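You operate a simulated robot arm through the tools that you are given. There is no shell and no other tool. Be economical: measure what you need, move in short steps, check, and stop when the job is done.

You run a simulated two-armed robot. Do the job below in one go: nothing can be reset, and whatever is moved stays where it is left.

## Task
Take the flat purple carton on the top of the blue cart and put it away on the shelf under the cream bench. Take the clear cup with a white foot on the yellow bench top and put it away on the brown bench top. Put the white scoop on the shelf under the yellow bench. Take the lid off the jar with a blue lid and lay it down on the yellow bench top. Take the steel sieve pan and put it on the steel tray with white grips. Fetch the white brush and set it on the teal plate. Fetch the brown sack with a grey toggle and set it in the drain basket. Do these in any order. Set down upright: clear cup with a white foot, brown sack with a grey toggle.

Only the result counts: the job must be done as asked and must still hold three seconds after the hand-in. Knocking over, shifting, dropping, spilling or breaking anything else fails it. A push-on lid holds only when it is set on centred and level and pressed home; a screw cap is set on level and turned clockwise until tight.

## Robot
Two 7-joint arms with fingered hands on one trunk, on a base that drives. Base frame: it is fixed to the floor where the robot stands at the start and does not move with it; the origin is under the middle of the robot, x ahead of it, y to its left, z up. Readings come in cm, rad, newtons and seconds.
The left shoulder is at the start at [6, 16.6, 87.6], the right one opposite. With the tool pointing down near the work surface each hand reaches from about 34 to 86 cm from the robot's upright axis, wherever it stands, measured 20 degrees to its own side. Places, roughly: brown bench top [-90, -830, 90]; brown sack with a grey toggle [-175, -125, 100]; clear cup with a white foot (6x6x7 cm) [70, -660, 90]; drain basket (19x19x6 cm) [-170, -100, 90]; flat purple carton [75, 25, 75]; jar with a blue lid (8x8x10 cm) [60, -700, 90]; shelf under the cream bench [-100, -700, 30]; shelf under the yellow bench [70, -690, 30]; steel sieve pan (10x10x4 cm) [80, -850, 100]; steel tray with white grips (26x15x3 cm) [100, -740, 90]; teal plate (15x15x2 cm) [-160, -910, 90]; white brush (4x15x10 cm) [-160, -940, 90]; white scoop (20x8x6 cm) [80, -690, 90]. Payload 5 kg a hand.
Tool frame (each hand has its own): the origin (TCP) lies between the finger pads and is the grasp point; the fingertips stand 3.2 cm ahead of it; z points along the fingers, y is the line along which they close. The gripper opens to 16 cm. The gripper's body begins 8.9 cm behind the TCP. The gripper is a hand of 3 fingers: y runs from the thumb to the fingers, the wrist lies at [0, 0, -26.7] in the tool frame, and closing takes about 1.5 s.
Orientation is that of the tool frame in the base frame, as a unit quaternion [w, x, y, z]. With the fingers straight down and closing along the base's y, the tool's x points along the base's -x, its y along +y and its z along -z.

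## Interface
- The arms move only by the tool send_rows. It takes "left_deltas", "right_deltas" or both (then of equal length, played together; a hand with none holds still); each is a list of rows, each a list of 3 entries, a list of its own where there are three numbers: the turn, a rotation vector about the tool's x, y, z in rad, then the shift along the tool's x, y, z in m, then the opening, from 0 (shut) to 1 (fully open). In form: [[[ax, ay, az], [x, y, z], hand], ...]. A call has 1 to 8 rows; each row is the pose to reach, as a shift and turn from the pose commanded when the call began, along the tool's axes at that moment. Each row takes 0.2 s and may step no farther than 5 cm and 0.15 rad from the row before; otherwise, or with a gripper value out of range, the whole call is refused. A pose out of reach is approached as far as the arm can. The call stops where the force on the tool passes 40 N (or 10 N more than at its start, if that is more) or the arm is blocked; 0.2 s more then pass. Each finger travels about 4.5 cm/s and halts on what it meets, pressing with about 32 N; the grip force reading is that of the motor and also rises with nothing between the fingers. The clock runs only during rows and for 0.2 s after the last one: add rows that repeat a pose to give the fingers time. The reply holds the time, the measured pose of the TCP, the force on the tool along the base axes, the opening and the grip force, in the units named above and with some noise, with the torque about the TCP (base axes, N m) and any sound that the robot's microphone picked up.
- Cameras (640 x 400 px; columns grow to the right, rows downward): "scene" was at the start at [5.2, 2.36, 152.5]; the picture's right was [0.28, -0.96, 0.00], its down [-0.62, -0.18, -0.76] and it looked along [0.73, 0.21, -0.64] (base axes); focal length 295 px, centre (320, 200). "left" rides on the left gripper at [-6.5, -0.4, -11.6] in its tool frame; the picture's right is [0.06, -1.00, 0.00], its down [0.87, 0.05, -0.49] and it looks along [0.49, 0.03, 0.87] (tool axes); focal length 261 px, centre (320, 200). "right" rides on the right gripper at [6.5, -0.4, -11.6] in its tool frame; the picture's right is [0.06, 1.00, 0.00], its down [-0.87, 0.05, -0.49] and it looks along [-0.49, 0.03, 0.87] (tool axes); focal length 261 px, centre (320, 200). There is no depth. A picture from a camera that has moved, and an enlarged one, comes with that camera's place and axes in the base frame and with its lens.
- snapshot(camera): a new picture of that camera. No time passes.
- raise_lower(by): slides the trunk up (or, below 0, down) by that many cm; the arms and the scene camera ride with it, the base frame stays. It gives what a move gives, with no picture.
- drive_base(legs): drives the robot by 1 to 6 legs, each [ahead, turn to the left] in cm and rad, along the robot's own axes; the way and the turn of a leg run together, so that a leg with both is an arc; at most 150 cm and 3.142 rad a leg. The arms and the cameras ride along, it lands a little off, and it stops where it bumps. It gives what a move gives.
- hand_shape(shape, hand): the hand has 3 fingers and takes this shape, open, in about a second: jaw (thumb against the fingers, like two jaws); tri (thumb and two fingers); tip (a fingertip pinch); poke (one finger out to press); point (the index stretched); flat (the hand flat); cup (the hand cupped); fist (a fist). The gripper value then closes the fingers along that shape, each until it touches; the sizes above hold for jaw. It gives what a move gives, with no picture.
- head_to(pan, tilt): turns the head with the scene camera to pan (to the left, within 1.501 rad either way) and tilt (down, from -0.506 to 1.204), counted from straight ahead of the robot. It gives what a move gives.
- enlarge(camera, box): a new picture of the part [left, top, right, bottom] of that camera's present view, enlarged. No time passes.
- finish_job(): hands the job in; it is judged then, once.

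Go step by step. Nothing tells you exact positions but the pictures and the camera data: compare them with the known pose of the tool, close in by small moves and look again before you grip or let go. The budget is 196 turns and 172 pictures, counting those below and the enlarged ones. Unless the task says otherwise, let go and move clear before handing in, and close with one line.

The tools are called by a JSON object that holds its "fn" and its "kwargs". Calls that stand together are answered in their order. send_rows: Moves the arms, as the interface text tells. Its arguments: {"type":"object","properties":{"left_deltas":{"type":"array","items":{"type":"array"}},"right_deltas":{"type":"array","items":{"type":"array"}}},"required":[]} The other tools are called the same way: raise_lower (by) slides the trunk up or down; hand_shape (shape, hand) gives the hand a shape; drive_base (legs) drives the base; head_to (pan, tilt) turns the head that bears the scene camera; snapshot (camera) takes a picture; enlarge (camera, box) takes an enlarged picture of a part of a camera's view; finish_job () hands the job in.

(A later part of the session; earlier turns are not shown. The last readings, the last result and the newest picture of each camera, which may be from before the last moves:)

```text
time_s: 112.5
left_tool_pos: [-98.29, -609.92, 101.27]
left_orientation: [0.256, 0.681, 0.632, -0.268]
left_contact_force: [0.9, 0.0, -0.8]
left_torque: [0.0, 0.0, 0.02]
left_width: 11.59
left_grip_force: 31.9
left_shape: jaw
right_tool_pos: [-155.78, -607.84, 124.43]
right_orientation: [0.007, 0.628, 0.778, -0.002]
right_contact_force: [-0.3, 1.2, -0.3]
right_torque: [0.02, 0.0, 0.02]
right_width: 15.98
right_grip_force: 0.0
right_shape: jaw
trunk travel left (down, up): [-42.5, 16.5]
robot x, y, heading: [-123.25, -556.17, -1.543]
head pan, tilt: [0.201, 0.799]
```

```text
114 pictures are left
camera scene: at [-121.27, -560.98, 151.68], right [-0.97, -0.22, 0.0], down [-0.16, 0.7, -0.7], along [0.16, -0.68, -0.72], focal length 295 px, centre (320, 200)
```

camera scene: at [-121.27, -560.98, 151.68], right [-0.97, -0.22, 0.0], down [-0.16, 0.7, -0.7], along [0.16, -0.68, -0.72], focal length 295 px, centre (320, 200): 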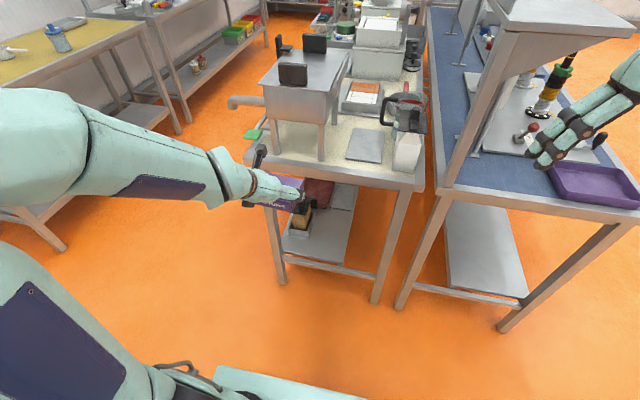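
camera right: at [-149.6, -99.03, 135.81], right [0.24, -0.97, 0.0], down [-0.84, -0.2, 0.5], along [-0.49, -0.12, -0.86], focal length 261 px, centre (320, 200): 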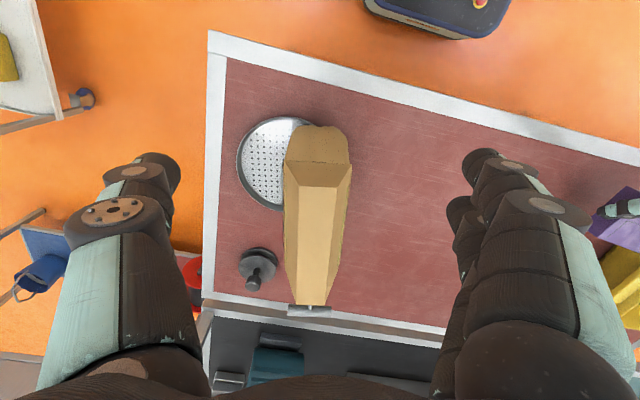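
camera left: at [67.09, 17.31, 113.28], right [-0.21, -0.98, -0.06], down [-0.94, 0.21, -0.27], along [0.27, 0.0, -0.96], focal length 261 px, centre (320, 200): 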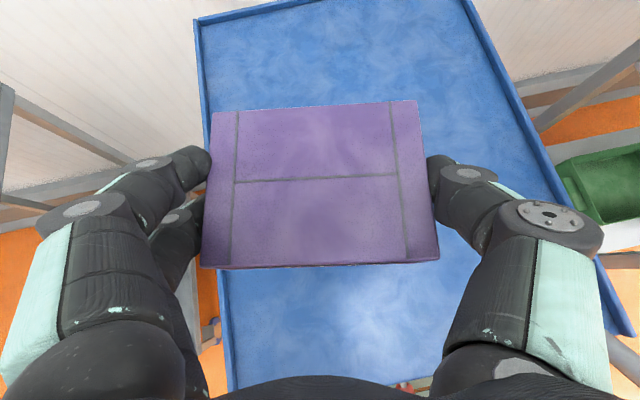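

{"fn": "enlarge", "kwargs": {"camera": "scene", "box": [220, 140, 440, 300]}}

{"fn": "snapshot", "kwargs": {"camera": "left"}}

```text
2.50 times, centred on (330, 220) of scene
camera zoom: at [-121.27, -560.98, 151.68], right [-0.97, -0.22, 0.0], down [-0.16, 0.7, -0.7], along [0.16, -0.68, -0.72], focal length 738 px, centre (295, 150)
```

zoom: 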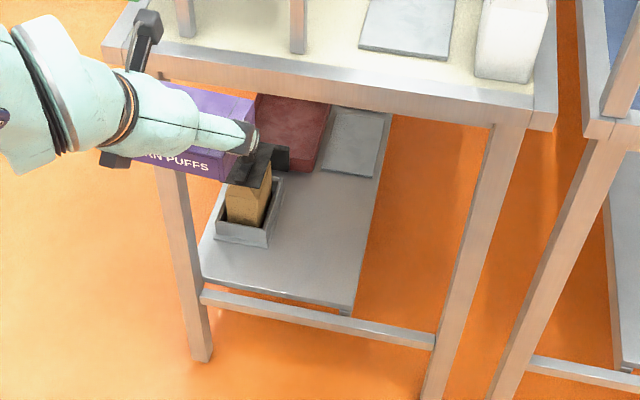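

```text
112 pictures are left
camera left: at [-98.52, -606.66, 114.18], right [-0.99, 0.11, -0.05], down [0.12, 0.96, -0.24], along [0.02, -0.24, -0.97], focal length 261 px, centre (320, 200)
```

left: 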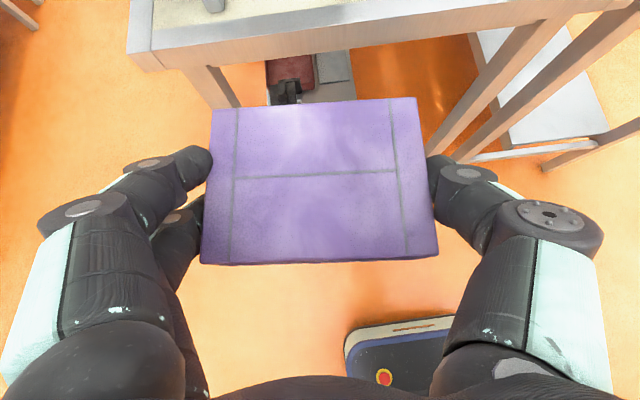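

There's free shelf around x -96…-113, y -639…-665. I'll tuck the right hand, lower the trunk, and correct the carton's small pitch.

{"fn": "send_rows", "kwargs": {"right_deltas": [[[0, 0, 0], [0.025, 0, -0.033], 1], [[0, 0, 0], [0.05, 0, -0.066], 1], [[0, 0, 0], [0.075, 0, -0.1], 1], [[0, 0, 0], [0.1, 0, -0.133], 1], [[0, 0, 0], [0.125, 0, -0.166], 1], [[0, 0, 0], [0.15, 0, -0.2], 1]], "left_deltas": [[[0, -0.027, 0], [0, 0, 0], 0.5], [[0, -0.027, 0], [0, 0, 0], 0.5], [[0, -0.027, 0], [0, 0, 0], 0.5], [[0, -0.027, 0], [0, 0, 0], 0.5], [[0, -0.027, 0], [0, 0, 0], 0.5], [[0, -0.027, 0], [0, 0, 0], 0.5]]}}

{"fn": "raise_lower", "kwargs": {"by": -41}}

{"fn": "snapshot", "kwargs": {"camera": "scene"}}

{"fn": "snapshot", "kwargs": {"camera": "left"}}

```text
time_s: 114.1
left_tool_pos: [-98.35, -609.8, 101.2]
left_orientation: [0.264, 0.677, 0.628, -0.277]
left_contact_force: [-0.3, 0.4, -0.6]
left_torque: [0.0, 0.01, 0.01]
left_width: 11.55
left_grip_force: 32.6
left_shape: jaw
right_tool_pos: [-165.71, -595.36, 132.06]
right_orientation: [-0.024, 0.72, 0.693, 0.033]
right_contact_force: [0.4, 0.1, -0.2]
right_torque: [0.01, -0.02, 0.0]
right_width: 16.0
right_grip_force: 0.1
right_shape: jaw
right hand out of reach, approached as far as the arm can: row 4, 5, 6
trunk travel left (down, up): [-42.5, 16.5]
robot x, y, heading: [-123.1, -556.18, -1.544]
head pan, tilt: [0.201, 0.799]
stopped in row 6 (right hand): the arm was blocked; the commanded pose is now the measured one
```

```text
refused: -41 is not a number from -40 to 40
```

```text
111 pictures are left
camera scene: at [-121.26, -560.99, 151.68], right [-0.97, -0.23, 0.0], down [-0.16, 0.7, -0.7], along [0.16, -0.68, -0.72], focal length 295 px, centre (320, 200)
```

scene: 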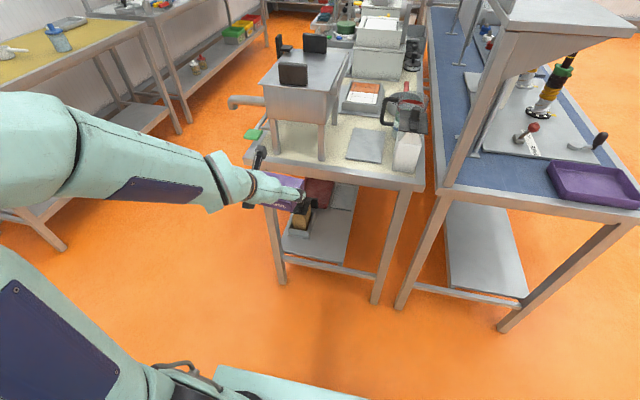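

```text
110 pictures are left
camera left: at [-98.52, -606.36, 114.09], right [-0.99, 0.11, -0.05], down [0.12, 0.96, -0.27], along [0.02, -0.27, -0.96], focal length 261 px, centre (320, 200)
```

left: 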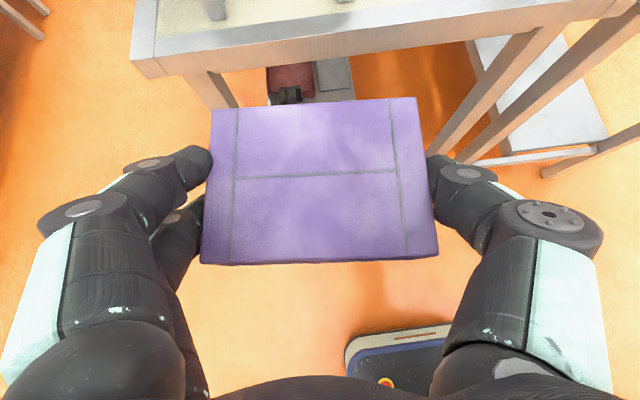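

{"fn": "raise_lower", "kwargs": {"by": -40}}

{"fn": "send_rows", "kwargs": {"left_deltas": [[[0, 0, 0], [0.03, -0.015, 0.03], 0.5], [[0, 0, 0], [0.06, -0.03, 0.06], 0.5], [[0, 0, 0], [0.09, -0.045, 0.09], 0.5], [[0, 0, 0], [0.12, -0.06, 0.12], 0.5], [[0, 0, 0], [0.14, -0.06, 0.14], 0.5]]}}

{"fn": "snapshot", "kwargs": {"camera": "left"}}

{"fn": "snapshot", "kwargs": {"camera": "scene"}}

```text
time_s: 117.9
left_tool_pos: [-98.27, -609.99, 61.25]
left_orientation: [0.264, 0.677, 0.629, -0.277]
left_contact_force: [0.6, -0.2, -1.4]
left_torque: [0.02, 0.01, 0.0]
left_width: 11.57
left_grip_force: 32.2
left_shape: jaw
right_tool_pos: [-165.75, -595.33, 92.04]
right_orientation: [-0.025, 0.72, 0.693, 0.034]
right_contact_force: [-0.4, 0.4, -0.7]
right_torque: [-0.03, -0.01, 0.02]
right_width: 15.99
right_grip_force: 0.1
right_shape: jaw
trunk travel left (down, up): [-2.5, 56.5]
robot x, y, heading: [-123.22, -556.03, -1.541]
head pan, tilt: [0.201, 0.799]
```

```text
time_s: 119.3
left_tool_pos: [-116.08, -608.86, 45.73]
left_orientation: [0.26, 0.74, 0.523, -0.334]
left_contact_force: [-0.8, 0.1, -1.0]
left_torque: [0.04, 0.0, -0.02]
left_width: 11.56
left_grip_force: 32.0
left_shape: jaw
left hand out of reach, approached as far as the arm can: row 4
right_tool_pos: [-165.79, -595.35, 92.17]
right_orientation: [-0.024, 0.719, 0.693, 0.033]
right_contact_force: [-0.6, 0.3, -0.2]
right_torque: [0.0, -0.05, -0.01]
right_width: 15.99
right_grip_force: 0.1
right_shape: jaw
trunk travel left (down, up): [-2.5, 56.5]
robot x, y, heading: [-123.01, -556.56, -1.547]
head pan, tilt: [0.201, 0.799]
stopped in row 5 (left hand): the arm was blocked; the commanded pose is now the measured one
```

```text
109 pictures are left
camera left: at [-115.42, -604.22, 58.15], right [-0.93, 0.35, -0.08], down [0.36, 0.87, -0.35], along [-0.05, -0.36, -0.93], focal length 261 px, centre (320, 200)
```

left: 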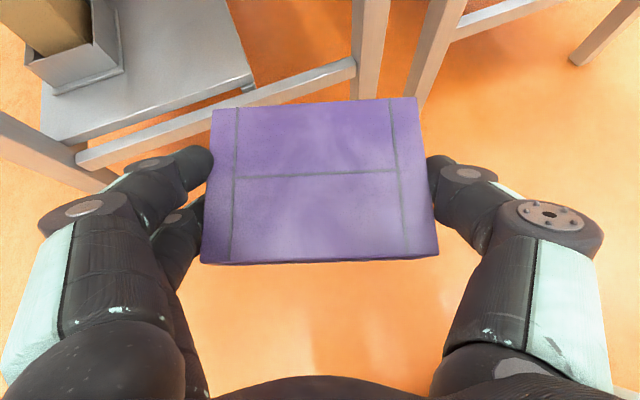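

```text
108 pictures are left
camera scene: at [-121.31, -560.96, 111.68], right [-0.97, -0.23, 0.0], down [-0.16, 0.7, -0.7], along [0.16, -0.68, -0.72], focal length 295 px, centre (320, 200)
```

scene: 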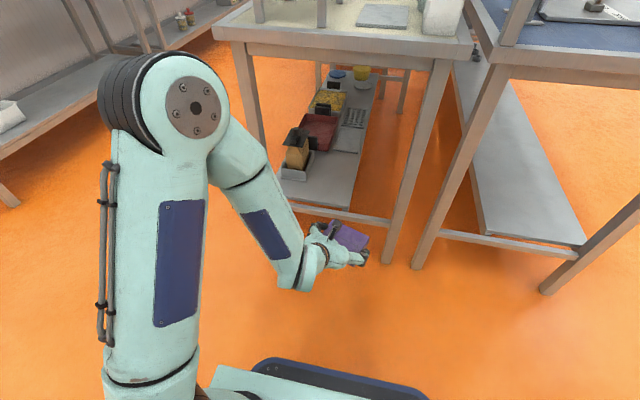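

The arm is cramped this near. I'll extend it forward and straighten the yaw and pitch.

{"fn": "send_rows", "kwargs": {"left_deltas": [[[-0.05, 0.02, -0.041], [-0.013, 0.031, 0.0195], 0.5], [[-0.1, 0.04, -0.083], [-0.026, 0.062, 0.039], 0.5], [[-0.15, 0.06, -0.125], [-0.039, 0.093, 0.0585], 0.5], [[-0.2, 0.08, -0.166], [-0.052, 0.124, 0.078], 0.5], [[-0.247, 0.098, -0.207], [-0.065, 0.155, 0.0975], 0.5], [[-0.247, 0.098, -0.207], [-0.065, 0.155, 0.0975], 0.5]]}}

```text
time_s: 120.7
left_tool_pos: [-104.93, -625.14, 44.91]
left_orientation: [0.29, 0.657, 0.647, -0.255]
left_contact_force: [-0.1, 0.9, -0.9]
left_torque: [-0.02, 0.0, 0.02]
left_width: 11.53
left_grip_force: 31.8
left_shape: jaw
right_tool_pos: [-165.65, -595.39, 92.0]
right_orientation: [-0.025, 0.719, 0.693, 0.035]
right_contact_force: [-0.1, -0.4, -0.5]
right_torque: [0.0, 0.03, 0.0]
right_width: 15.97
right_grip_force: 0.1
right_shape: jaw
trunk travel left (down, up): [-2.5, 56.5]
robot x, y, heading: [-122.93, -555.99, -1.546]
head pan, tilt: [0.201, 0.799]
```

{"fn": "send_rows", "kwargs": {"left_deltas": [[[0.026, 0, -0.026], [0, 0, 0], 0.5], [[0.026, 0, -0.026], [0, 0, 0], 0.5]]}}

{"fn": "drive_base", "kwargs": {"legs": [[16, 0]]}}

{"fn": "snapshot", "kwargs": {"camera": "left"}}

{"fn": "enlarge", "kwargs": {"camera": "scene", "box": [220, 80, 440, 280]}}

```text
time_s: 121.3
left_tool_pos: [-104.98, -625.04, 45.05]
left_orientation: [0.276, 0.654, 0.652, -0.267]
left_contact_force: [0.5, 0.5, -0.9]
left_torque: [0.01, -0.01, -0.04]
left_width: 11.56
left_grip_force: 31.9
left_shape: jaw
right_tool_pos: [-165.72, -595.42, 92.03]
right_orientation: [-0.026, 0.719, 0.693, 0.034]
right_contact_force: [-0.5, 0.2, 0.2]
right_torque: [0.01, -0.01, -0.02]
right_width: 16.0
right_grip_force: 0.1
right_shape: jaw
trunk travel left (down, up): [-2.5, 56.5]
robot x, y, heading: [-122.63, -556.28, -1.547]
head pan, tilt: [0.201, 0.799]
```

```text
time_s: 122.7
left_tool_pos: [-104.63, -640.9, 45.0]
left_orientation: [0.276, 0.653, 0.652, -0.267]
left_contact_force: [0.1, 0.3, -0.1]
left_torque: [0.0, -0.01, 0.01]
left_width: 11.55
left_grip_force: 32.0
left_shape: jaw
right_tool_pos: [-165.24, -611.19, 92.11]
right_orientation: [-0.025, 0.719, 0.693, 0.034]
right_contact_force: [0.3, 0.3, 0.3]
right_torque: [-0.02, 0.0, 0.0]
right_width: 15.98
right_grip_force: 0.0
right_shape: jaw
trunk travel left (down, up): [-2.5, 56.5]
robot x, y, heading: [-122.47, -572.15, -1.54]
head pan, tilt: [0.201, 0.799]
```

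```text
107 pictures are left
camera left: at [-104.99, -637.31, 57.78], right [-1.0, 0.04, -0.06], down [0.05, 0.96, -0.27], along [0.04, -0.27, -0.96], focal length 261 px, centre (320, 200)
```

left: 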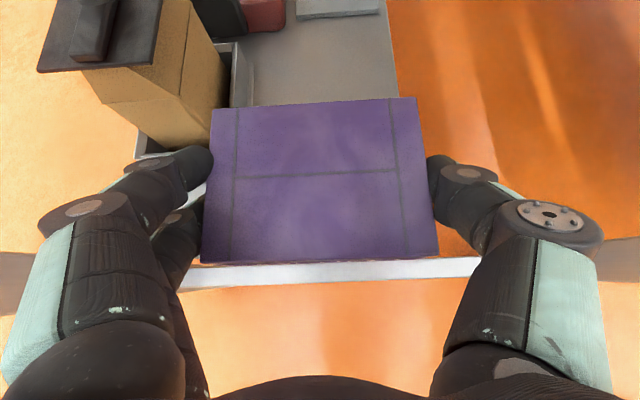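

```text
2.00 times, centred on (330, 180) of scene
camera zoom: at [-120.83, -576.87, 111.68], right [-0.97, -0.23, 0.0], down [-0.16, 0.7, -0.7], along [0.16, -0.68, -0.72], focal length 591 px, centre (300, 240)
```

zoom: 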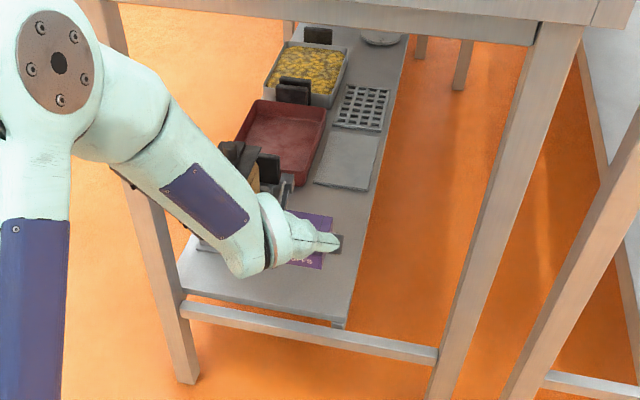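

The carton hovers over the free area. I'll lower it with a small correction away from the box.

{"fn": "send_rows", "kwargs": {"left_deltas": [[[0, 0, 0], [0.008, -0.013, 0.022], 0.5], [[0, 0, 0], [0.0326, -0.013, 0.066], 0.5], [[0, 0, 0], [0.0326, -0.013, 0.066], 0.5]]}}

{"fn": "snapshot", "kwargs": {"camera": "left"}}

{"fn": "enlarge", "kwargs": {"camera": "scene", "box": [260, 150, 420, 270]}}

```text
refused: row 2 steps farther than a row can; nothing moved
```

```text
105 pictures are left
camera left: at [-104.99, -637.31, 57.78], right [-1.0, 0.04, -0.06], down [0.05, 0.96, -0.27], along [0.04, -0.27, -0.96], focal length 261 px, centre (320, 200)
```

left: 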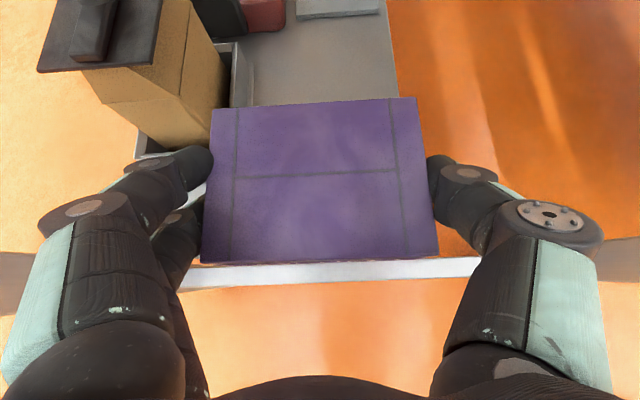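

```text
3.33 times, centred on (340, 210) of scene
camera zoom: at [-120.83, -576.87, 111.68], right [-0.97, -0.23, 0.0], down [-0.16, 0.7, -0.7], along [0.16, -0.68, -0.72], focal length 984 px, centre (253, 167)
```

zoom: 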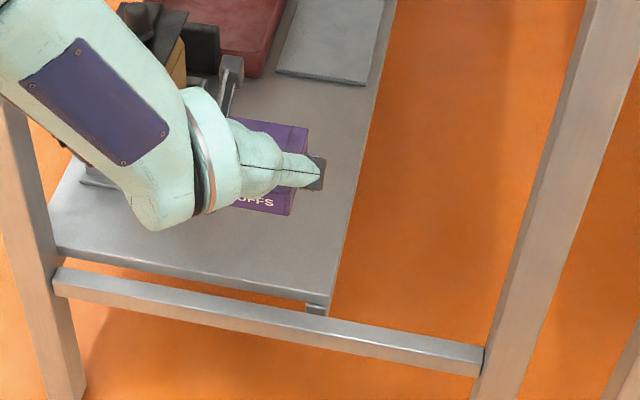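

{"fn": "send_rows", "kwargs": {"left_deltas": [[[0, 0, 0], [0.011, -0.005, 0.022], 0.5], [[0, 0, 0], [0.022, -0.013, 0.044], 0.5], [[0, 0, 0], [0.0326, -0.013, 0.066], 0.5]]}}

{"fn": "snapshot", "kwargs": {"camera": "left"}}

```text
time_s: 123.5
left_tool_pos: [-105.74, -643.31, 37.85]
left_orientation: [0.277, 0.653, 0.652, -0.267]
left_contact_force: [-0.2, 0.3, -0.8]
left_torque: [0.06, -0.02, 0.0]
left_width: 11.52
left_grip_force: 31.9
left_shape: jaw
right_tool_pos: [-165.32, -611.26, 92.07]
right_orientation: [-0.024, 0.719, 0.694, 0.034]
right_contact_force: [-0.1, 0.6, -0.6]
right_torque: [-0.02, -0.03, -0.01]
right_width: 15.97
right_grip_force: 0.1
right_shape: jaw
trunk travel left (down, up): [-2.5, 56.5]
robot x, y, heading: [-122.25, -572.13, -1.541]
head pan, tilt: [0.201, 0.799]
```

```text
103 pictures are left
camera left: at [-106.22, -639.76, 50.73], right [-1.0, 0.04, -0.06], down [0.05, 0.96, -0.27], along [0.04, -0.27, -0.96], focal length 261 px, centre (320, 200)
```

left: 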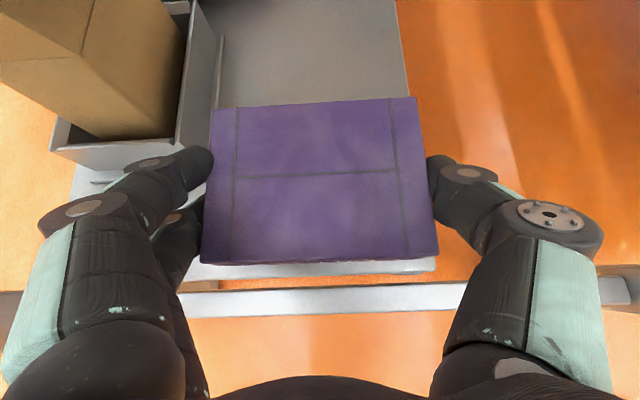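

I'll bring it 2 cm further in and a bit right, then lower to contact.

{"fn": "send_rows", "kwargs": {"left_deltas": [[[0, 0, 0], [-0.007, -0.007, 0.018], 0.5], [[0, 0, 0], [0.0072, -0.007, 0.035], 0.5], [[0, 0, 0], [0.0142, -0.007, 0.042], 0.5]]}}

{"fn": "snapshot", "kwargs": {"camera": "left"}}

{"fn": "enlarge", "kwargs": {"camera": "scene", "box": [260, 150, 420, 270]}}

```text
time_s: 124.3
left_tool_pos: [-106.4, -645.22, 34.08]
left_orientation: [0.277, 0.653, 0.652, -0.267]
left_contact_force: [-0.3, 1.0, -0.8]
left_torque: [0.02, -0.02, -0.02]
left_width: 11.52
left_grip_force: 32.5
left_shape: jaw
right_tool_pos: [-165.22, -611.28, 91.99]
right_orientation: [-0.024, 0.719, 0.693, 0.034]
right_contact_force: [0.1, -0.4, 0.5]
right_torque: [0.0, 0.04, -0.01]
right_width: 16.0
right_grip_force: 0.1
right_shape: jaw
trunk travel left (down, up): [-2.5, 56.5]
robot x, y, heading: [-122.82, -572.21, -1.545]
head pan, tilt: [0.201, 0.799]
```

```text
102 pictures are left
camera left: at [-106.83, -641.71, 46.85], right [-1.0, 0.04, -0.06], down [0.05, 0.96, -0.27], along [0.04, -0.27, -0.96], focal length 261 px, centre (320, 200)
```

left: 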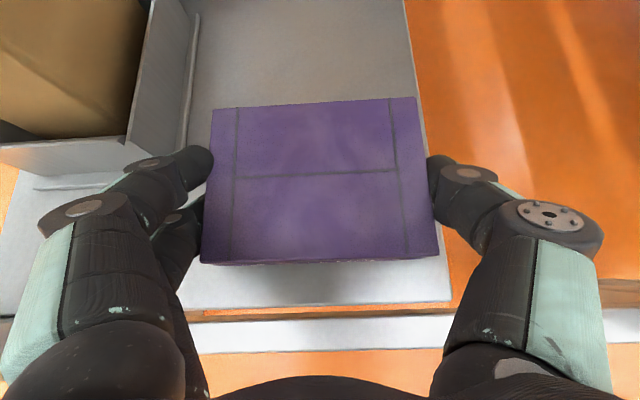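

```text
3.33 times, centred on (340, 210) of scene
camera zoom: at [-120.84, -576.88, 111.68], right [-0.97, -0.23, 0.0], down [-0.16, 0.7, -0.7], along [0.16, -0.68, -0.72], focal length 984 px, centre (253, 167)
```

zoom: 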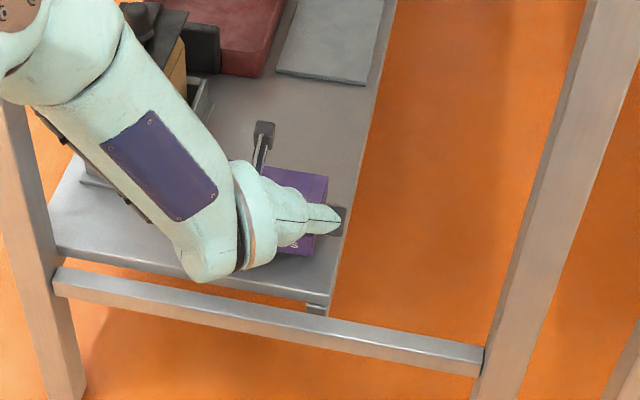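

Well placed over the shelf. Now down in small steps.

{"fn": "send_rows", "kwargs": {"left_deltas": [[[0, 0, 0], [0.004, 0, 0.004], 0.5], [[0, 0, 0], [0.008, 0, 0.008], 0.5]]}}

{"fn": "send_rows", "kwargs": {"left_deltas": [[[0, 0, 0], [0.003, 0, 0.003], 0.5], [[0, 0, 0], [0.005, 0, 0.005], 0.5]]}}

{"fn": "snapshot", "kwargs": {"camera": "left"}}

```text
time_s: 124.9
left_tool_pos: [-106.32, -645.26, 32.88]
left_orientation: [0.277, 0.653, 0.652, -0.267]
left_contact_force: [0.2, -0.2, -0.5]
left_torque: [0.0, 0.02, 0.01]
left_width: 11.55
left_grip_force: 31.8
left_shape: jaw
right_tool_pos: [-165.23, -611.31, 92.19]
right_orientation: [-0.024, 0.72, 0.693, 0.035]
right_contact_force: [-0.5, 0.4, 0.1]
right_torque: [-0.04, 0.0, 0.0]
right_width: 15.98
right_grip_force: 0.1
right_shape: jaw
trunk travel left (down, up): [-2.5, 56.5]
robot x, y, heading: [-122.84, -571.87, -1.541]
head pan, tilt: [0.201, 0.799]
```

```text
time_s: 125.5
left_tool_pos: [-106.3, -645.32, 32.09]
left_orientation: [0.277, 0.654, 0.652, -0.267]
left_contact_force: [0.4, -0.2, -1.2]
left_torque: [0.0, 0.0, 0.01]
left_width: 11.53
left_grip_force: 32.5
left_shape: jaw
right_tool_pos: [-165.34, -611.21, 92.09]
right_orientation: [-0.025, 0.719, 0.693, 0.035]
right_contact_force: [-0.9, 0.8, 0.4]
right_torque: [0.03, 0.0, 0.01]
right_width: 16.02
right_grip_force: 0.0
right_shape: jaw
trunk travel left (down, up): [-2.5, 56.5]
robot x, y, heading: [-123.12, -572.21, -1.547]
head pan, tilt: [0.201, 0.799]
```

```text
100 pictures are left
camera left: at [-106.83, -641.76, 44.96], right [-1.0, 0.04, -0.06], down [0.05, 0.96, -0.27], along [0.04, -0.27, -0.96], focal length 261 px, centre (320, 200)
```

left: 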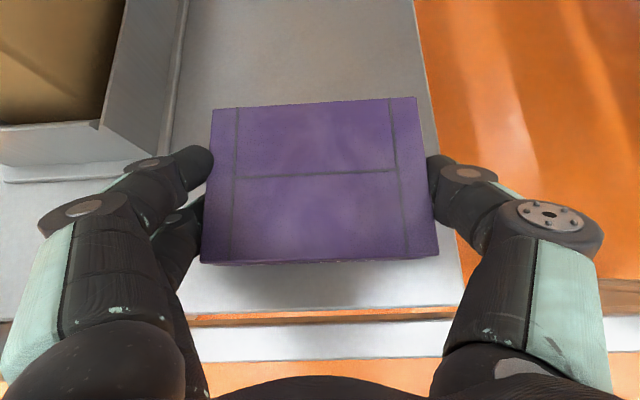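

Still not touching; I'll continue down.

{"fn": "send_rows", "kwargs": {"left_deltas": [[[0, 0, 0], [0.003, 0, 0.003], 0.5], [[0, 0, 0], [0.006, 0, 0.006], 0.5], [[0, 0, 0], [0.009, 0, 0.009], 0.5]]}}

{"fn": "send_rows", "kwargs": {"left_deltas": [[[0, 0, 0], [0.002, 0, 0.002], 0.5], [[0, 0, 0], [0.004, 0, 0.004], 0.5]]}}

```text
time_s: 126.3
left_tool_pos: [-106.31, -645.52, 31.6]
left_orientation: [0.282, 0.652, 0.65, -0.271]
left_contact_force: [-0.5, 4.5, 36.7]
left_torque: [-0.24, -1.77, 0.19]
left_width: 11.4
left_grip_force: 32.0
left_shape: jaw
right_tool_pos: [-165.32, -611.2, 92.16]
right_orientation: [-0.024, 0.719, 0.694, 0.033]
right_contact_force: [-0.7, -0.3, 0.7]
right_torque: [-0.03, 0.03, 0.01]
right_width: 15.99
right_grip_force: 0.0
right_shape: jaw
trunk travel left (down, up): [-2.5, 56.5]
robot x, y, heading: [-122.32, -571.77, -1.549]
head pan, tilt: [0.201, 0.799]
```

```text
time_s: 126.7
left_tool_pos: [-106.34, -645.93, 31.5]
left_orientation: [0.284, 0.653, 0.647, -0.273]
left_contact_force: [0.1, 0.4, 16.6]
left_torque: [-0.12, -0.83, -0.06]
left_width: 11.41
left_grip_force: 32.5
left_shape: jaw
right_tool_pos: [-165.21, -611.2, 92.08]
right_orientation: [-0.024, 0.72, 0.693, 0.033]
right_contact_force: [0.0, -0.4, -0.1]
right_torque: [-0.01, 0.0, -0.02]
right_width: 15.97
right_grip_force: 0.1
right_shape: jaw
trunk travel left (down, up): [-2.5, 56.5]
robot x, y, heading: [-122.5, -572.13, -1.545]
head pan, tilt: [0.201, 0.799]
stopped in row 1 (left hand): the force on the tool passed its limit at 51 N (the readings are from after the stop); the commanded pose is now the measured one
```

It's on the shelf. I'll ease up, open moderately and withdraw back along the fingers.

{"fn": "send_rows", "kwargs": {"left_deltas": [[[0, 0, 0], [-0.001, 0, -0.001], 0.6], [[0, 0, 0], [-0.001, 0, -0.001], 0.75], [[0, 0, 0], [-0.001, 0, -0.001], 0.85], [[0, 0, 0], [-0.001, 0, -0.001], 0.85], [[0, 0, 0], [-0.001, 0, -0.001], 0.85]]}}

{"fn": "snapshot", "kwargs": {"camera": "left"}}

```text
time_s: 127.9
left_tool_pos: [-106.39, -645.75, 31.64]
left_orientation: [0.283, 0.653, 0.647, -0.273]
left_contact_force: [-9.2, -1.9, 30.2]
left_torque: [-0.36, -1.9, -0.22]
left_width: 13.26
left_grip_force: 0.0
left_shape: jaw
right_tool_pos: [-165.3, -611.14, 92.24]
right_orientation: [-0.023, 0.719, 0.693, 0.033]
right_contact_force: [-0.1, -0.6, 0.7]
right_torque: [-0.01, -0.03, 0.0]
right_width: 15.99
right_grip_force: 0.1
right_shape: jaw
trunk travel left (down, up): [-2.5, 56.5]
robot x, y, heading: [-122.78, -572.1, -1.541]
head pan, tilt: [0.201, 0.799]
```

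```text
99 pictures are left
camera left: at [-106.94, -641.9, 44.45], right [-1.0, 0.04, -0.06], down [0.06, 0.96, -0.29], along [0.05, -0.29, -0.96], focal length 261 px, centre (320, 200)
```

left: 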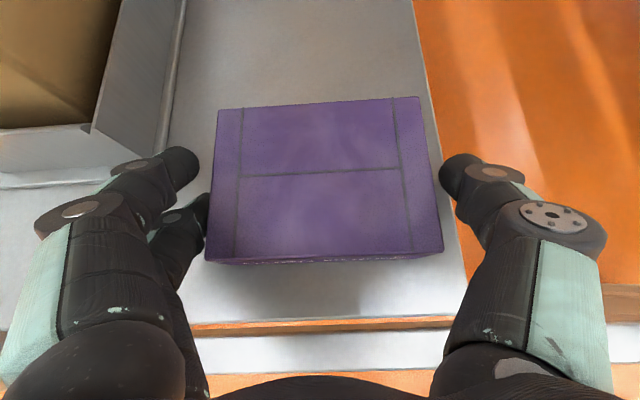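

Released. I'll lift and retreat, with wider margin from the box.

{"fn": "send_rows", "kwargs": {"left_deltas": [[[0, 0, 0], [-0.008, 0, -0.008], 0.85], [[0, 0, 0], [-0.02, 0, -0.025], 0.85], [[0, 0, 0], [-0.03, 0, -0.06], 0.85], [[0, 0, 0], [-0.03, 0, -0.1], 0.85], [[0, 0, 0], [-0.03, 0, -0.14], 0.85]]}}

{"fn": "snapshot", "kwargs": {"camera": "left"}}

{"fn": "drive_base", "kwargs": {"legs": [[-38, 0]]}}

{"fn": "raise_lower", "kwargs": {"by": 40}}

```text
time_s: 129.1
left_tool_pos: [-106.61, -637.55, 42.97]
left_orientation: [0.281, 0.653, 0.649, -0.271]
left_contact_force: [0.3, -0.7, -0.4]
left_torque: [0.01, 0.03, 0.0]
left_width: 13.59
left_grip_force: 0.1
left_shape: jaw
right_tool_pos: [-165.33, -611.27, 92.07]
right_orientation: [-0.026, 0.72, 0.693, 0.035]
right_contact_force: [0.7, 0.6, -0.6]
right_torque: [0.03, 0.03, 0.02]
right_width: 16.0
right_grip_force: 0.0
right_shape: jaw
trunk travel left (down, up): [-2.5, 56.5]
robot x, y, heading: [-122.55, -572.24, -1.54]
head pan, tilt: [0.201, 0.799]
```

```text
98 pictures are left
camera left: at [-107.06, -633.88, 55.75], right [-1.0, 0.04, -0.06], down [0.06, 0.96, -0.28], along [0.05, -0.28, -0.96], focal length 261 px, centre (320, 200)
```

left: 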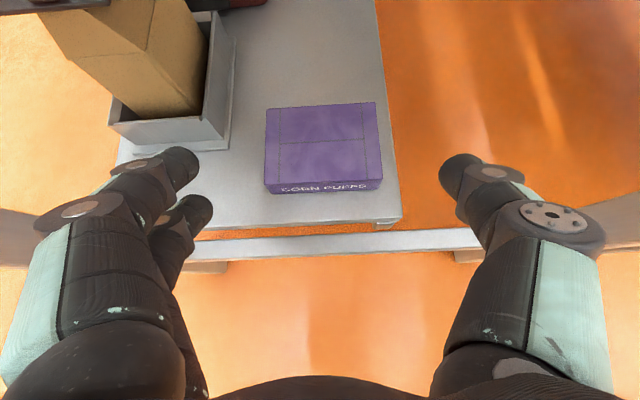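

```text
time_s: 131.5
left_tool_pos: [-107.95, -598.74, 42.95]
left_orientation: [0.28, 0.656, 0.647, -0.271]
left_contact_force: [-0.1, 0.7, -0.3]
left_torque: [0.02, -0.02, 0.02]
left_width: 13.55
left_grip_force: 0.1
left_shape: jaw
right_tool_pos: [-166.41, -571.89, 92.1]
right_orientation: [-0.024, 0.722, 0.691, 0.035]
right_contact_force: [0.0, -0.3, 0.7]
right_torque: [0.02, 0.02, 0.02]
right_width: 16.01
right_grip_force: 0.0
right_shape: jaw
trunk travel left (down, up): [-2.5, 56.5]
robot x, y, heading: [-123.76, -533.15, -1.55]
head pan, tilt: [0.201, 0.799]
```

```text
time_s: 135.3
left_tool_pos: [-107.83, -598.72, 82.96]
left_orientation: [0.28, 0.655, 0.647, -0.271]
left_contact_force: [-0.3, 0.0, 0.3]
left_torque: [0.01, 0.03, 0.0]
left_width: 13.58
left_grip_force: 0.0
left_shape: jaw
right_tool_pos: [-166.45, -571.91, 132.08]
right_orientation: [-0.025, 0.722, 0.691, 0.035]
right_contact_force: [-0.2, 0.1, -1.1]
right_torque: [0.01, -0.03, 0.01]
right_width: 15.97
right_grip_force: 0.0
right_shape: jaw
trunk travel left (down, up): [-42.5, 16.5]
robot x, y, heading: [-123.36, -532.82, -1.55]
head pan, tilt: [0.201, 0.799]
```

The carton rests on the shelf. Next I'll raise the left hand to point down and drive to the yellow bench, facing it.

{"fn": "send_rows", "kwargs": {"left_deltas": [[[0, 0.1, 0], [-0.02, 0, -0.037], 1], [[0, 0.2, 0], [-0.039, 0, -0.074], 1], [[0, 0.3, 0], [-0.059, 0, -0.111], 1], [[0, 0.4, 0], [-0.078, 0, -0.148], 1], [[0, 0.5, 0], [-0.098, 0, -0.185], 1], [[0, 0.6, 0], [-0.117, 0, -0.222], 1], [[0, 0.7, 0], [-0.137, 0, -0.259], 1], [[0, 0.8, 0], [-0.156, 0, -0.296], 1]]}}

{"fn": "drive_base", "kwargs": {"legs": [[0, 1.05], [138, 0], [0, -1.07], [85, 0], [0, 1.57]]}}

{"fn": "head_to", "kwargs": {"pan": 0.0, "tilt": 0.65}}

{"fn": "snapshot", "kwargs": {"camera": "scene"}}

```text
time_s: 137.3
left_tool_pos: [-102.41, -590.73, 104.53]
left_orientation: [0.046, 0.662, 0.746, 0.056]
left_contact_force: [-0.8, 0.4, -0.1]
left_torque: [-0.01, -0.05, 0.04]
left_width: 16.0
left_grip_force: 0.1
left_shape: jaw
left hand out of reach, approached as far as the arm can: row 8
right_tool_pos: [-166.61, -571.88, 131.98]
right_orientation: [-0.025, 0.722, 0.691, 0.034]
right_contact_force: [-0.3, -0.2, -0.1]
right_torque: [0.05, -0.07, -0.02]
right_width: 15.99
right_grip_force: 0.1
right_shape: jaw
trunk travel left (down, up): [-42.5, 16.5]
robot x, y, heading: [-123.11, -533.01, -1.556]
head pan, tilt: [0.201, 0.799]
stopped in row 8 (left hand): the arm was blocked; the commanded pose is now the measured one
```

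```text
time_s: 157.9
left_tool_pos: [53.44, -664.41, 104.48]
left_orientation: [-0.007, -0.062, 0.995, 0.072]
left_contact_force: [-0.1, 0.2, 0.0]
left_torque: [0.01, 0.01, 0.0]
left_width: 16.0
left_grip_force: 0.1
left_shape: jaw
right_tool_pos: [34.96, -728.82, 131.93]
right_orientation: [-0.042, 0.019, 0.999, 0.007]
right_contact_force: [0.6, -0.6, -0.5]
right_torque: [0.01, -0.03, -0.03]
right_width: 16.0
right_grip_force: 0.0
right_shape: jaw
trunk travel left (down, up): [-42.5, 16.5]
robot x, y, heading: [-3.97, -685.89, 0.018]
head pan, tilt: [0.201, 0.799]
```

```text
time_s: 158.7
left_tool_pos: [53.38, -664.43, 104.53]
left_orientation: [-0.007, -0.062, 0.996, 0.071]
left_contact_force: [-0.6, 0.5, 0.6]
left_torque: [0.05, -0.01, -0.01]
left_width: 16.01
left_grip_force: 0.1
left_shape: jaw
right_tool_pos: [35.03, -728.72, 131.93]
right_orientation: [-0.041, 0.019, 0.999, 0.007]
right_contact_force: [0.3, 0.8, -0.1]
right_torque: [0.0, 0.0, 0.0]
right_width: 15.99
right_grip_force: 0.0
right_shape: jaw
trunk travel left (down, up): [-42.5, 16.5]
robot x, y, heading: [-3.78, -685.94, 0.03]
head pan, tilt: [0.0, 0.649]
```

```text
97 pictures are left
camera scene: at [1.49, -685.92, 152.93], right [0.02, -1.0, 0.0], down [-0.6, -0.01, -0.8], along [0.8, 0.02, -0.6], focal length 295 px, centre (320, 200)
```

scene: 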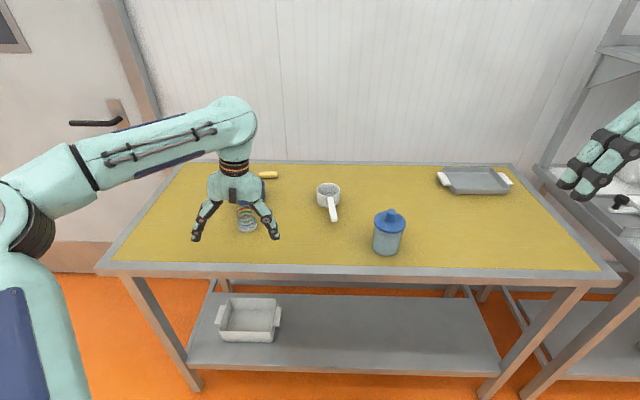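

I can see everything on the yellow bench, and its shelf is free in the middle. First the scoop with the left hand: I'll drive slightly closer and straighten the hand above the scoop.

{"fn": "send_rows", "kwargs": {"left_deltas": [[[0.028, 0, 0.025], [-0.004, -0.022, -0.037], 1], [[0.056, 0, 0.05], [-0.008, -0.065, -0.06], 1], [[0.084, 0, 0.075], [-0.012, -0.11, -0.08], 1], [[0.112, 0, 0.1], [-0.017, -0.155, -0.1], 1], [[0.141, 0, 0.125], [-0.02, -0.19, -0.111], 1], [[0.141, 0, 0.125], [-0.022, -0.211, -0.111], 1]]}}

{"fn": "drive_base", "kwargs": {"legs": [[9, 0]]}}

{"fn": "send_rows", "kwargs": {"left_deltas": [[[0, -0.131, 0], [0, 0, 0], 1], [[0, -0.262, 0], [0, 0, 0], 1], [[0, -0.393, 0], [0, 0, 0], 1], [[0, -0.524, 0], [0, 0, 0], 1], [[0, -0.655, 0], [0, 0, 0], 1], [[0, -0.785, 0], [0, 0, 0], 1]]}}

{"fn": "snapshot", "kwargs": {"camera": "left"}}

{"fn": "snapshot", "kwargs": {"camera": "scene"}}

```text
time_s: 160.1
left_tool_pos: [63.6, -687.71, 109.91]
left_orientation: [-0.004, 0.0, 1.0, -0.001]
left_contact_force: [-0.7, 0.5, -0.3]
left_torque: [-0.02, 0.03, 0.0]
left_width: 16.01
left_grip_force: 0.0
left_shape: jaw
left hand out of reach, approached as far as the arm can: row 1, 2, 3, 4, 5, 6
right_tool_pos: [35.08, -728.59, 132.04]
right_orientation: [-0.041, 0.02, 0.999, 0.005]
right_contact_force: [-0.2, 0.2, 0.2]
right_torque: [-0.03, 0.05, -0.02]
right_width: 15.99
right_grip_force: 0.1
right_shape: jaw
trunk travel left (down, up): [-42.5, 16.5]
robot x, y, heading: [-4.1, -685.95, 0.023]
head pan, tilt: [0.0, 0.649]
```

```text
time_s: 161.1
left_tool_pos: [72.45, -687.79, 109.96]
left_orientation: [-0.004, 0.0, 1.0, 0.0]
left_contact_force: [0.3, -0.1, -0.5]
left_torque: [-0.03, 0.06, -0.03]
left_width: 15.99
left_grip_force: 0.0
left_shape: jaw
right_tool_pos: [43.92, -728.53, 132.02]
right_orientation: [-0.042, 0.019, 0.999, 0.006]
right_contact_force: [0.4, 0.5, -0.1]
right_torque: [-0.05, 0.04, -0.02]
right_width: 15.99
right_grip_force: 0.2
right_shape: jaw
trunk travel left (down, up): [-42.5, 16.5]
robot x, y, heading: [4.52, -686.11, 0.029]
head pan, tilt: [0.0, 0.649]
```

```text
time_s: 162.5
left_tool_pos: [72.08, -687.66, 110.19]
left_orientation: [0.38, 0.0, 0.925, -0.001]
left_contact_force: [0.1, -0.7, 0.4]
left_torque: [0.03, 0.0, 0.0]
left_width: 15.99
left_grip_force: 0.0
left_shape: jaw
right_tool_pos: [43.83, -728.57, 132.11]
right_orientation: [-0.041, 0.019, 0.999, 0.006]
right_contact_force: [-0.4, -0.3, 0.3]
right_torque: [0.01, 0.0, -0.01]
right_width: 16.0
right_grip_force: 0.1
right_shape: jaw
trunk travel left (down, up): [-42.5, 16.5]
robot x, y, heading: [4.77, -685.75, 0.029]
head pan, tilt: [0.0, 0.649]
```

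```text
96 pictures are left
camera left: at [68.82, -688.08, 123.0], right [-0.05, -1.0, -0.04], down [-0.96, 0.06, -0.26], along [0.26, 0.03, -0.96], focal length 261 px, centre (320, 200)
```

left: 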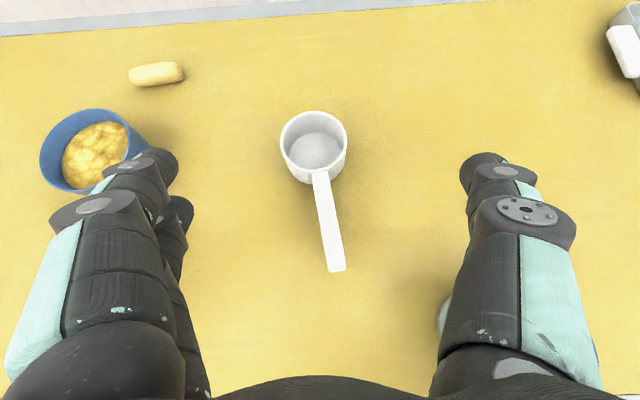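

```text
95 pictures are left
camera scene: at [10.29, -685.74, 152.94], right [0.02, -1.0, 0.0], down [-0.6, -0.01, -0.8], along [0.8, 0.02, -0.6], focal length 295 px, centre (320, 200)
```

scene: 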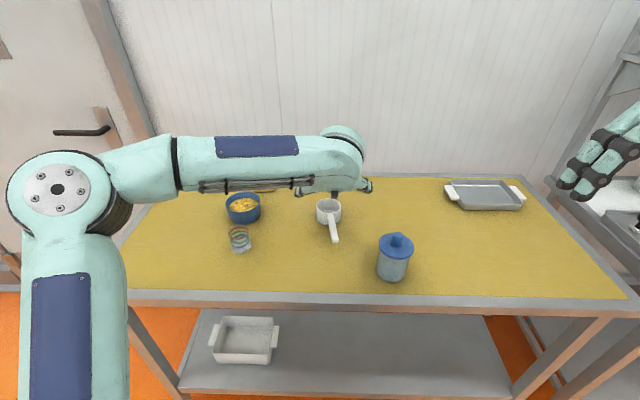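

The scoop's bowl is at [82.3, -686.9], rim z≈96. I'll descend toward it with the fingers part-open to stay clear of the jar.

{"fn": "send_rows", "kwargs": {"left_deltas": [[[0, 0, 0], [0.009, 0.008, 0.035], 0.8], [[0, 0, 0], [0.018, 0.008, 0.07], 0.75], [[0, 0, 0], [0.027, 0.008, 0.105], 0.75], [[0, 0, 0], [0.036, 0.008, 0.14], 0.75]]}}

{"fn": "snapshot", "kwargs": {"camera": "left"}}

{"fn": "enlarge", "kwargs": {"camera": "scene", "box": [220, 150, 430, 290]}}

```text
time_s: 163.5
left_tool_pos: [79.63, -686.74, 97.53]
left_orientation: [0.379, 0.0, 0.926, -0.001]
left_contact_force: [0.6, 0.5, 0.2]
left_torque: [0.01, 0.02, 0.01]
left_width: 12.02
left_grip_force: 0.0
left_shape: jaw
right_tool_pos: [43.87, -728.53, 132.04]
right_orientation: [-0.042, 0.019, 0.999, 0.006]
right_contact_force: [-0.3, 0.2, 0.6]
right_torque: [0.0, 0.02, -0.03]
right_width: 15.99
right_grip_force: 0.1
right_shape: jaw
trunk travel left (down, up): [-42.5, 16.5]
robot x, y, heading: [4.67, -685.93, 0.032]
head pan, tilt: [0.0, 0.649]
```

```text
94 pictures are left
camera left: at [76.27, -687.26, 110.39], right [-0.05, -1.0, -0.04], down [-0.96, 0.06, -0.26], along [0.26, 0.03, -0.96], focal length 261 px, centre (320, 200)
```

left: 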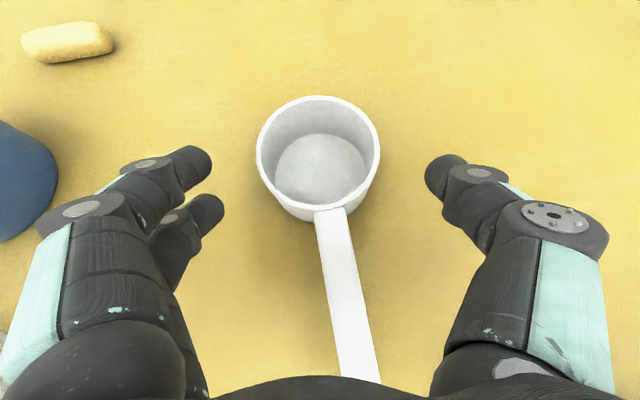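

```text
2.86 times, centred on (325, 220) of scene
camera zoom: at [10.39, -685.75, 152.94], right [0.02, -1.0, 0.0], down [-0.6, -0.01, -0.8], along [0.8, 0.02, -0.6], focal length 844 px, centre (306, 143)
```

zoom: 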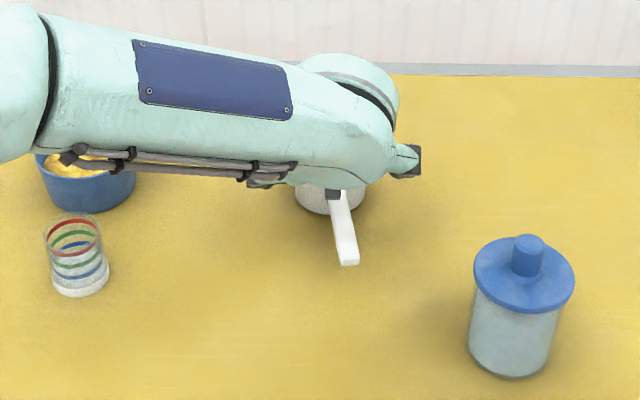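

{"fn": "send_rows", "kwargs": {"left_deltas": [[[0, 0, 0], [0.003, 0, 0.022], 0.75], [[0, 0, 0], [0.0068, 0, 0.044], 0.75]]}}

{"fn": "snapshot", "kwargs": {"camera": "left"}}

```text
time_s: 164.1
left_tool_pos: [82.33, -686.82, 93.91]
left_orientation: [0.379, 0.0, 0.925, 0.0]
left_contact_force: [-0.3, 0.1, 1.0]
left_torque: [0.02, 0.0, -0.02]
left_width: 12.04
left_grip_force: 0.0
left_shape: jaw
right_tool_pos: [43.87, -728.49, 132.08]
right_orientation: [-0.042, 0.02, 0.999, 0.007]
right_contact_force: [-0.1, 0.6, -0.3]
right_torque: [0.02, 0.01, -0.01]
right_width: 16.0
right_grip_force: 0.1
right_shape: jaw
trunk travel left (down, up): [-42.5, 16.5]
robot x, y, heading: [4.61, -685.63, 0.026]
head pan, tilt: [0.0, 0.649]
```

```text
92 pictures are left
camera left: at [78.93, -687.34, 106.78], right [-0.05, -1.0, -0.04], down [-0.96, 0.05, -0.26], along [0.26, 0.03, -0.96], focal length 261 px, centre (320, 200)
```

left: 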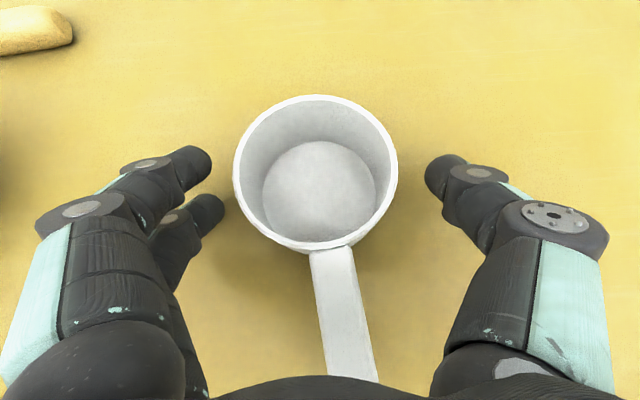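

Centred. Close and lift.

{"fn": "send_rows", "kwargs": {"left_deltas": [[[0, 0, 0], [0, 0, 0], 0.5], [[0, 0, 0], [0, 0, 0], 0.3], [[0, 0, 0], [0, 0, 0], 0.3], [[0, 0, 0], [0, 0, 0], 0.3], [[0, 0, 0], [0, 0, 0], 0.3], [[0, 0, 0], [0, 0, 0], 0.3]]}}

{"fn": "send_rows", "kwargs": {"left_deltas": [[[0, 0, 0], [-0.02, 0, -0.02], 0.3], [[0, 0, 0], [-0.05, 0, -0.05], 0.3], [[0, 0, 0], [-0.08, 0, -0.08], 0.3], [[0, 0, 0], [-0.11, 0, -0.11], 0.3]]}}

{"fn": "snapshot", "kwargs": {"camera": "left"}}

```text
time_s: 165.5
left_tool_pos: [82.28, -686.84, 94.06]
left_orientation: [0.38, 0.0, 0.925, -0.001]
left_contact_force: [-0.5, -0.3, -0.4]
left_torque: [-0.02, 0.04, -0.03]
left_width: 6.8
left_grip_force: 32.4
left_shape: jaw
right_tool_pos: [43.83, -728.63, 131.99]
right_orientation: [-0.042, 0.019, 0.999, 0.006]
right_contact_force: [-0.7, -0.1, -0.5]
right_torque: [0.01, -0.01, 0.0]
right_width: 16.0
right_grip_force: 0.1
right_shape: jaw
trunk travel left (down, up): [-42.5, 16.5]
robot x, y, heading: [4.57, -685.77, 0.026]
head pan, tilt: [0.0, 0.649]
```

```text
time_s: 166.5
left_tool_pos: [82.39, -686.75, 109.48]
left_orientation: [0.379, -0.001, 0.925, 0.0]
left_contact_force: [-0.2, -0.5, -1.5]
left_torque: [0.01, 0.0, -0.02]
left_width: 6.77
left_grip_force: 32.6
left_shape: jaw
right_tool_pos: [43.8, -728.65, 132.1]
right_orientation: [-0.042, 0.019, 0.999, 0.006]
right_contact_force: [-0.1, 0.0, -0.4]
right_torque: [-0.01, -0.02, -0.04]
right_width: 15.98
right_grip_force: 0.1
right_shape: jaw
trunk travel left (down, up): [-42.5, 16.5]
robot x, y, heading: [4.47, -685.97, 0.029]
head pan, tilt: [0.0, 0.649]
```

```text
91 pictures are left
camera left: at [78.9, -687.21, 122.37], right [-0.05, -1.0, -0.04], down [-0.96, 0.05, -0.26], along [0.26, 0.03, -0.96], focal length 261 px, centre (320, 200)
```

left: 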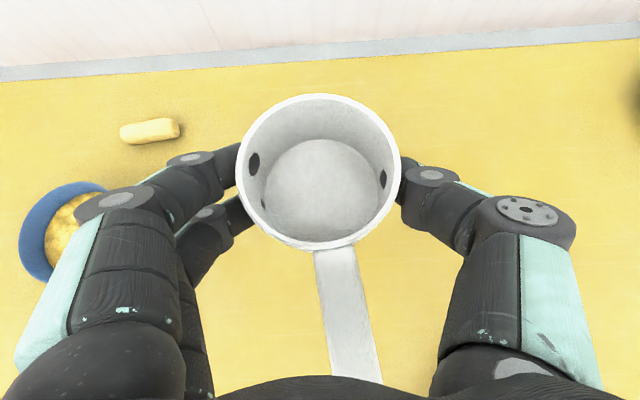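

The scoop is held. I'll pull it back off the bench, back up and lower the trunk for the shelf.

{"fn": "send_rows", "kwargs": {"left_deltas": [[[0, 0, 0], [0.02, 0, -0.028], 0.3], [[0, 0, 0], [0.05, 0, -0.056], 0.3], [[0, 0, 0], [0.07, 0, -0.084], 0.3], [[0, 0, 0], [0.085, 0, -0.1], 0.3]]}}

{"fn": "drive_base", "kwargs": {"legs": [[-32, 0]]}}

{"fn": "raise_lower", "kwargs": {"by": -40}}

{"fn": "snapshot", "kwargs": {"camera": "scene"}}

```text
time_s: 167.5
left_tool_pos: [69.21, -686.67, 110.74]
left_orientation: [0.379, 0.0, 0.925, 0.0]
left_contact_force: [-0.6, 0.4, -1.3]
left_torque: [0.0, 0.0, -0.02]
left_width: 6.8
left_grip_force: 31.4
left_shape: jaw
right_tool_pos: [43.72, -728.51, 132.1]
right_orientation: [-0.041, 0.019, 0.999, 0.006]
right_contact_force: [0.2, -0.3, 0.9]
right_torque: [-0.02, -0.02, -0.03]
right_width: 16.0
right_grip_force: 0.1
right_shape: jaw
trunk travel left (down, up): [-42.5, 16.5]
robot x, y, heading: [4.57, -685.94, 0.022]
head pan, tilt: [0.0, 0.649]
```

```text
time_s: 169.7
left_tool_pos: [37.43, -687.24, 110.78]
left_orientation: [0.38, -0.002, 0.925, 0.0]
left_contact_force: [-0.9, -0.4, -0.3]
left_torque: [-0.01, 0.03, 0.02]
left_width: 6.8
left_grip_force: 32.7
left_shape: jaw
right_tool_pos: [12.28, -729.25, 132.23]
right_orientation: [-0.041, 0.017, 0.999, 0.006]
right_contact_force: [-0.5, 0.3, 0.4]
right_torque: [-0.01, -0.03, 0.04]
right_width: 15.98
right_grip_force: 0.1
right_shape: jaw
trunk travel left (down, up): [-42.5, 16.5]
robot x, y, heading: [-27.36, -686.82, 0.028]
head pan, tilt: [0.0, 0.649]
```

```text
time_s: 173.5
left_tool_pos: [37.46, -687.25, 70.76]
left_orientation: [0.379, -0.002, 0.925, 0.0]
left_contact_force: [0.4, -0.7, -1.0]
left_torque: [0.03, -0.01, 0.0]
left_width: 6.8
left_grip_force: 31.9
left_shape: jaw
right_tool_pos: [12.21, -729.18, 92.1]
right_orientation: [-0.042, 0.017, 0.999, 0.007]
right_contact_force: [0.2, 0.1, 0.2]
right_torque: [0.0, -0.01, 0.0]
right_width: 16.02
right_grip_force: 0.0
right_shape: jaw
trunk travel left (down, up): [-2.5, 56.5]
robot x, y, heading: [-27.13, -686.85, 0.028]
head pan, tilt: [0.0, 0.649]
```

```text
90 pictures are left
camera scene: at [-21.47, -686.55, 112.94], right [0.03, -1.0, 0.0], down [-0.6, -0.02, -0.8], along [0.8, 0.02, -0.6], focal length 295 px, centre (320, 200)
```

scene: 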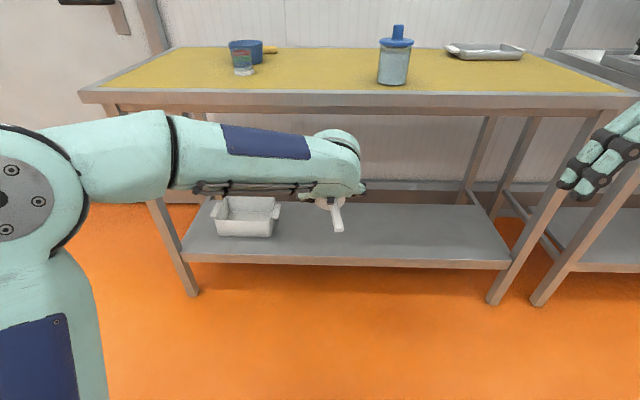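

I'll lower the arm to shelf height and then drive in under the bench top.

{"fn": "send_rows", "kwargs": {"left_deltas": [[[0, 0, 0], [0.02, 0, 0.039], 0.3], [[0, 0, 0], [0.04, 0, 0.078], 0.3], [[0, 0, 0], [0.06, 0, 0.117], 0.3], [[0, 0, 0], [0.08, 0, 0.156], 0.3], [[0, 0, 0], [0.1, 0, 0.195], 0.3], [[0, 0, 0], [0.119, 0, 0.234], 0.3]]}}

{"fn": "snapshot", "kwargs": {"camera": "left"}}

```text
time_s: 174.9
left_tool_pos: [45.34, -687.3, 45.81]
left_orientation: [0.38, -0.001, 0.925, 0.0]
left_contact_force: [-0.4, -0.4, -0.7]
left_torque: [0.04, 0.03, -0.01]
left_width: 6.79
left_grip_force: 31.5
left_shape: jaw
right_tool_pos: [12.15, -729.17, 92.16]
right_orientation: [-0.041, 0.016, 0.999, 0.005]
right_contact_force: [-0.1, 0.1, 0.4]
right_torque: [-0.01, -0.03, 0.01]
right_width: 16.0
right_grip_force: 0.0
right_shape: jaw
trunk travel left (down, up): [-2.5, 56.5]
robot x, y, heading: [-27.29, -686.82, 0.029]
head pan, tilt: [0.0, 0.649]
```

```text
89 pictures are left
camera left: at [41.94, -687.74, 58.64], right [-0.04, -1.0, -0.04], down [-0.96, 0.05, -0.26], along [0.26, 0.03, -0.96], focal length 261 px, centre (320, 200)
```

left: 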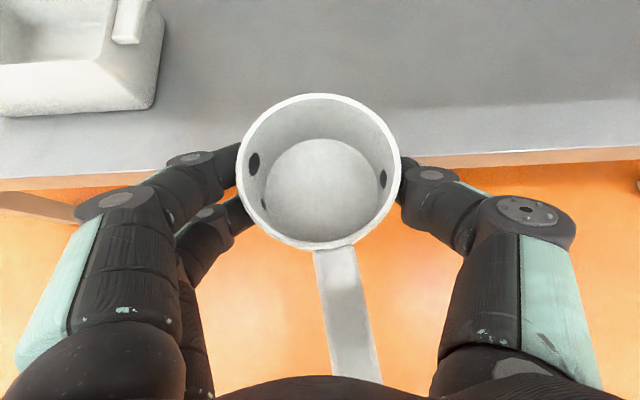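

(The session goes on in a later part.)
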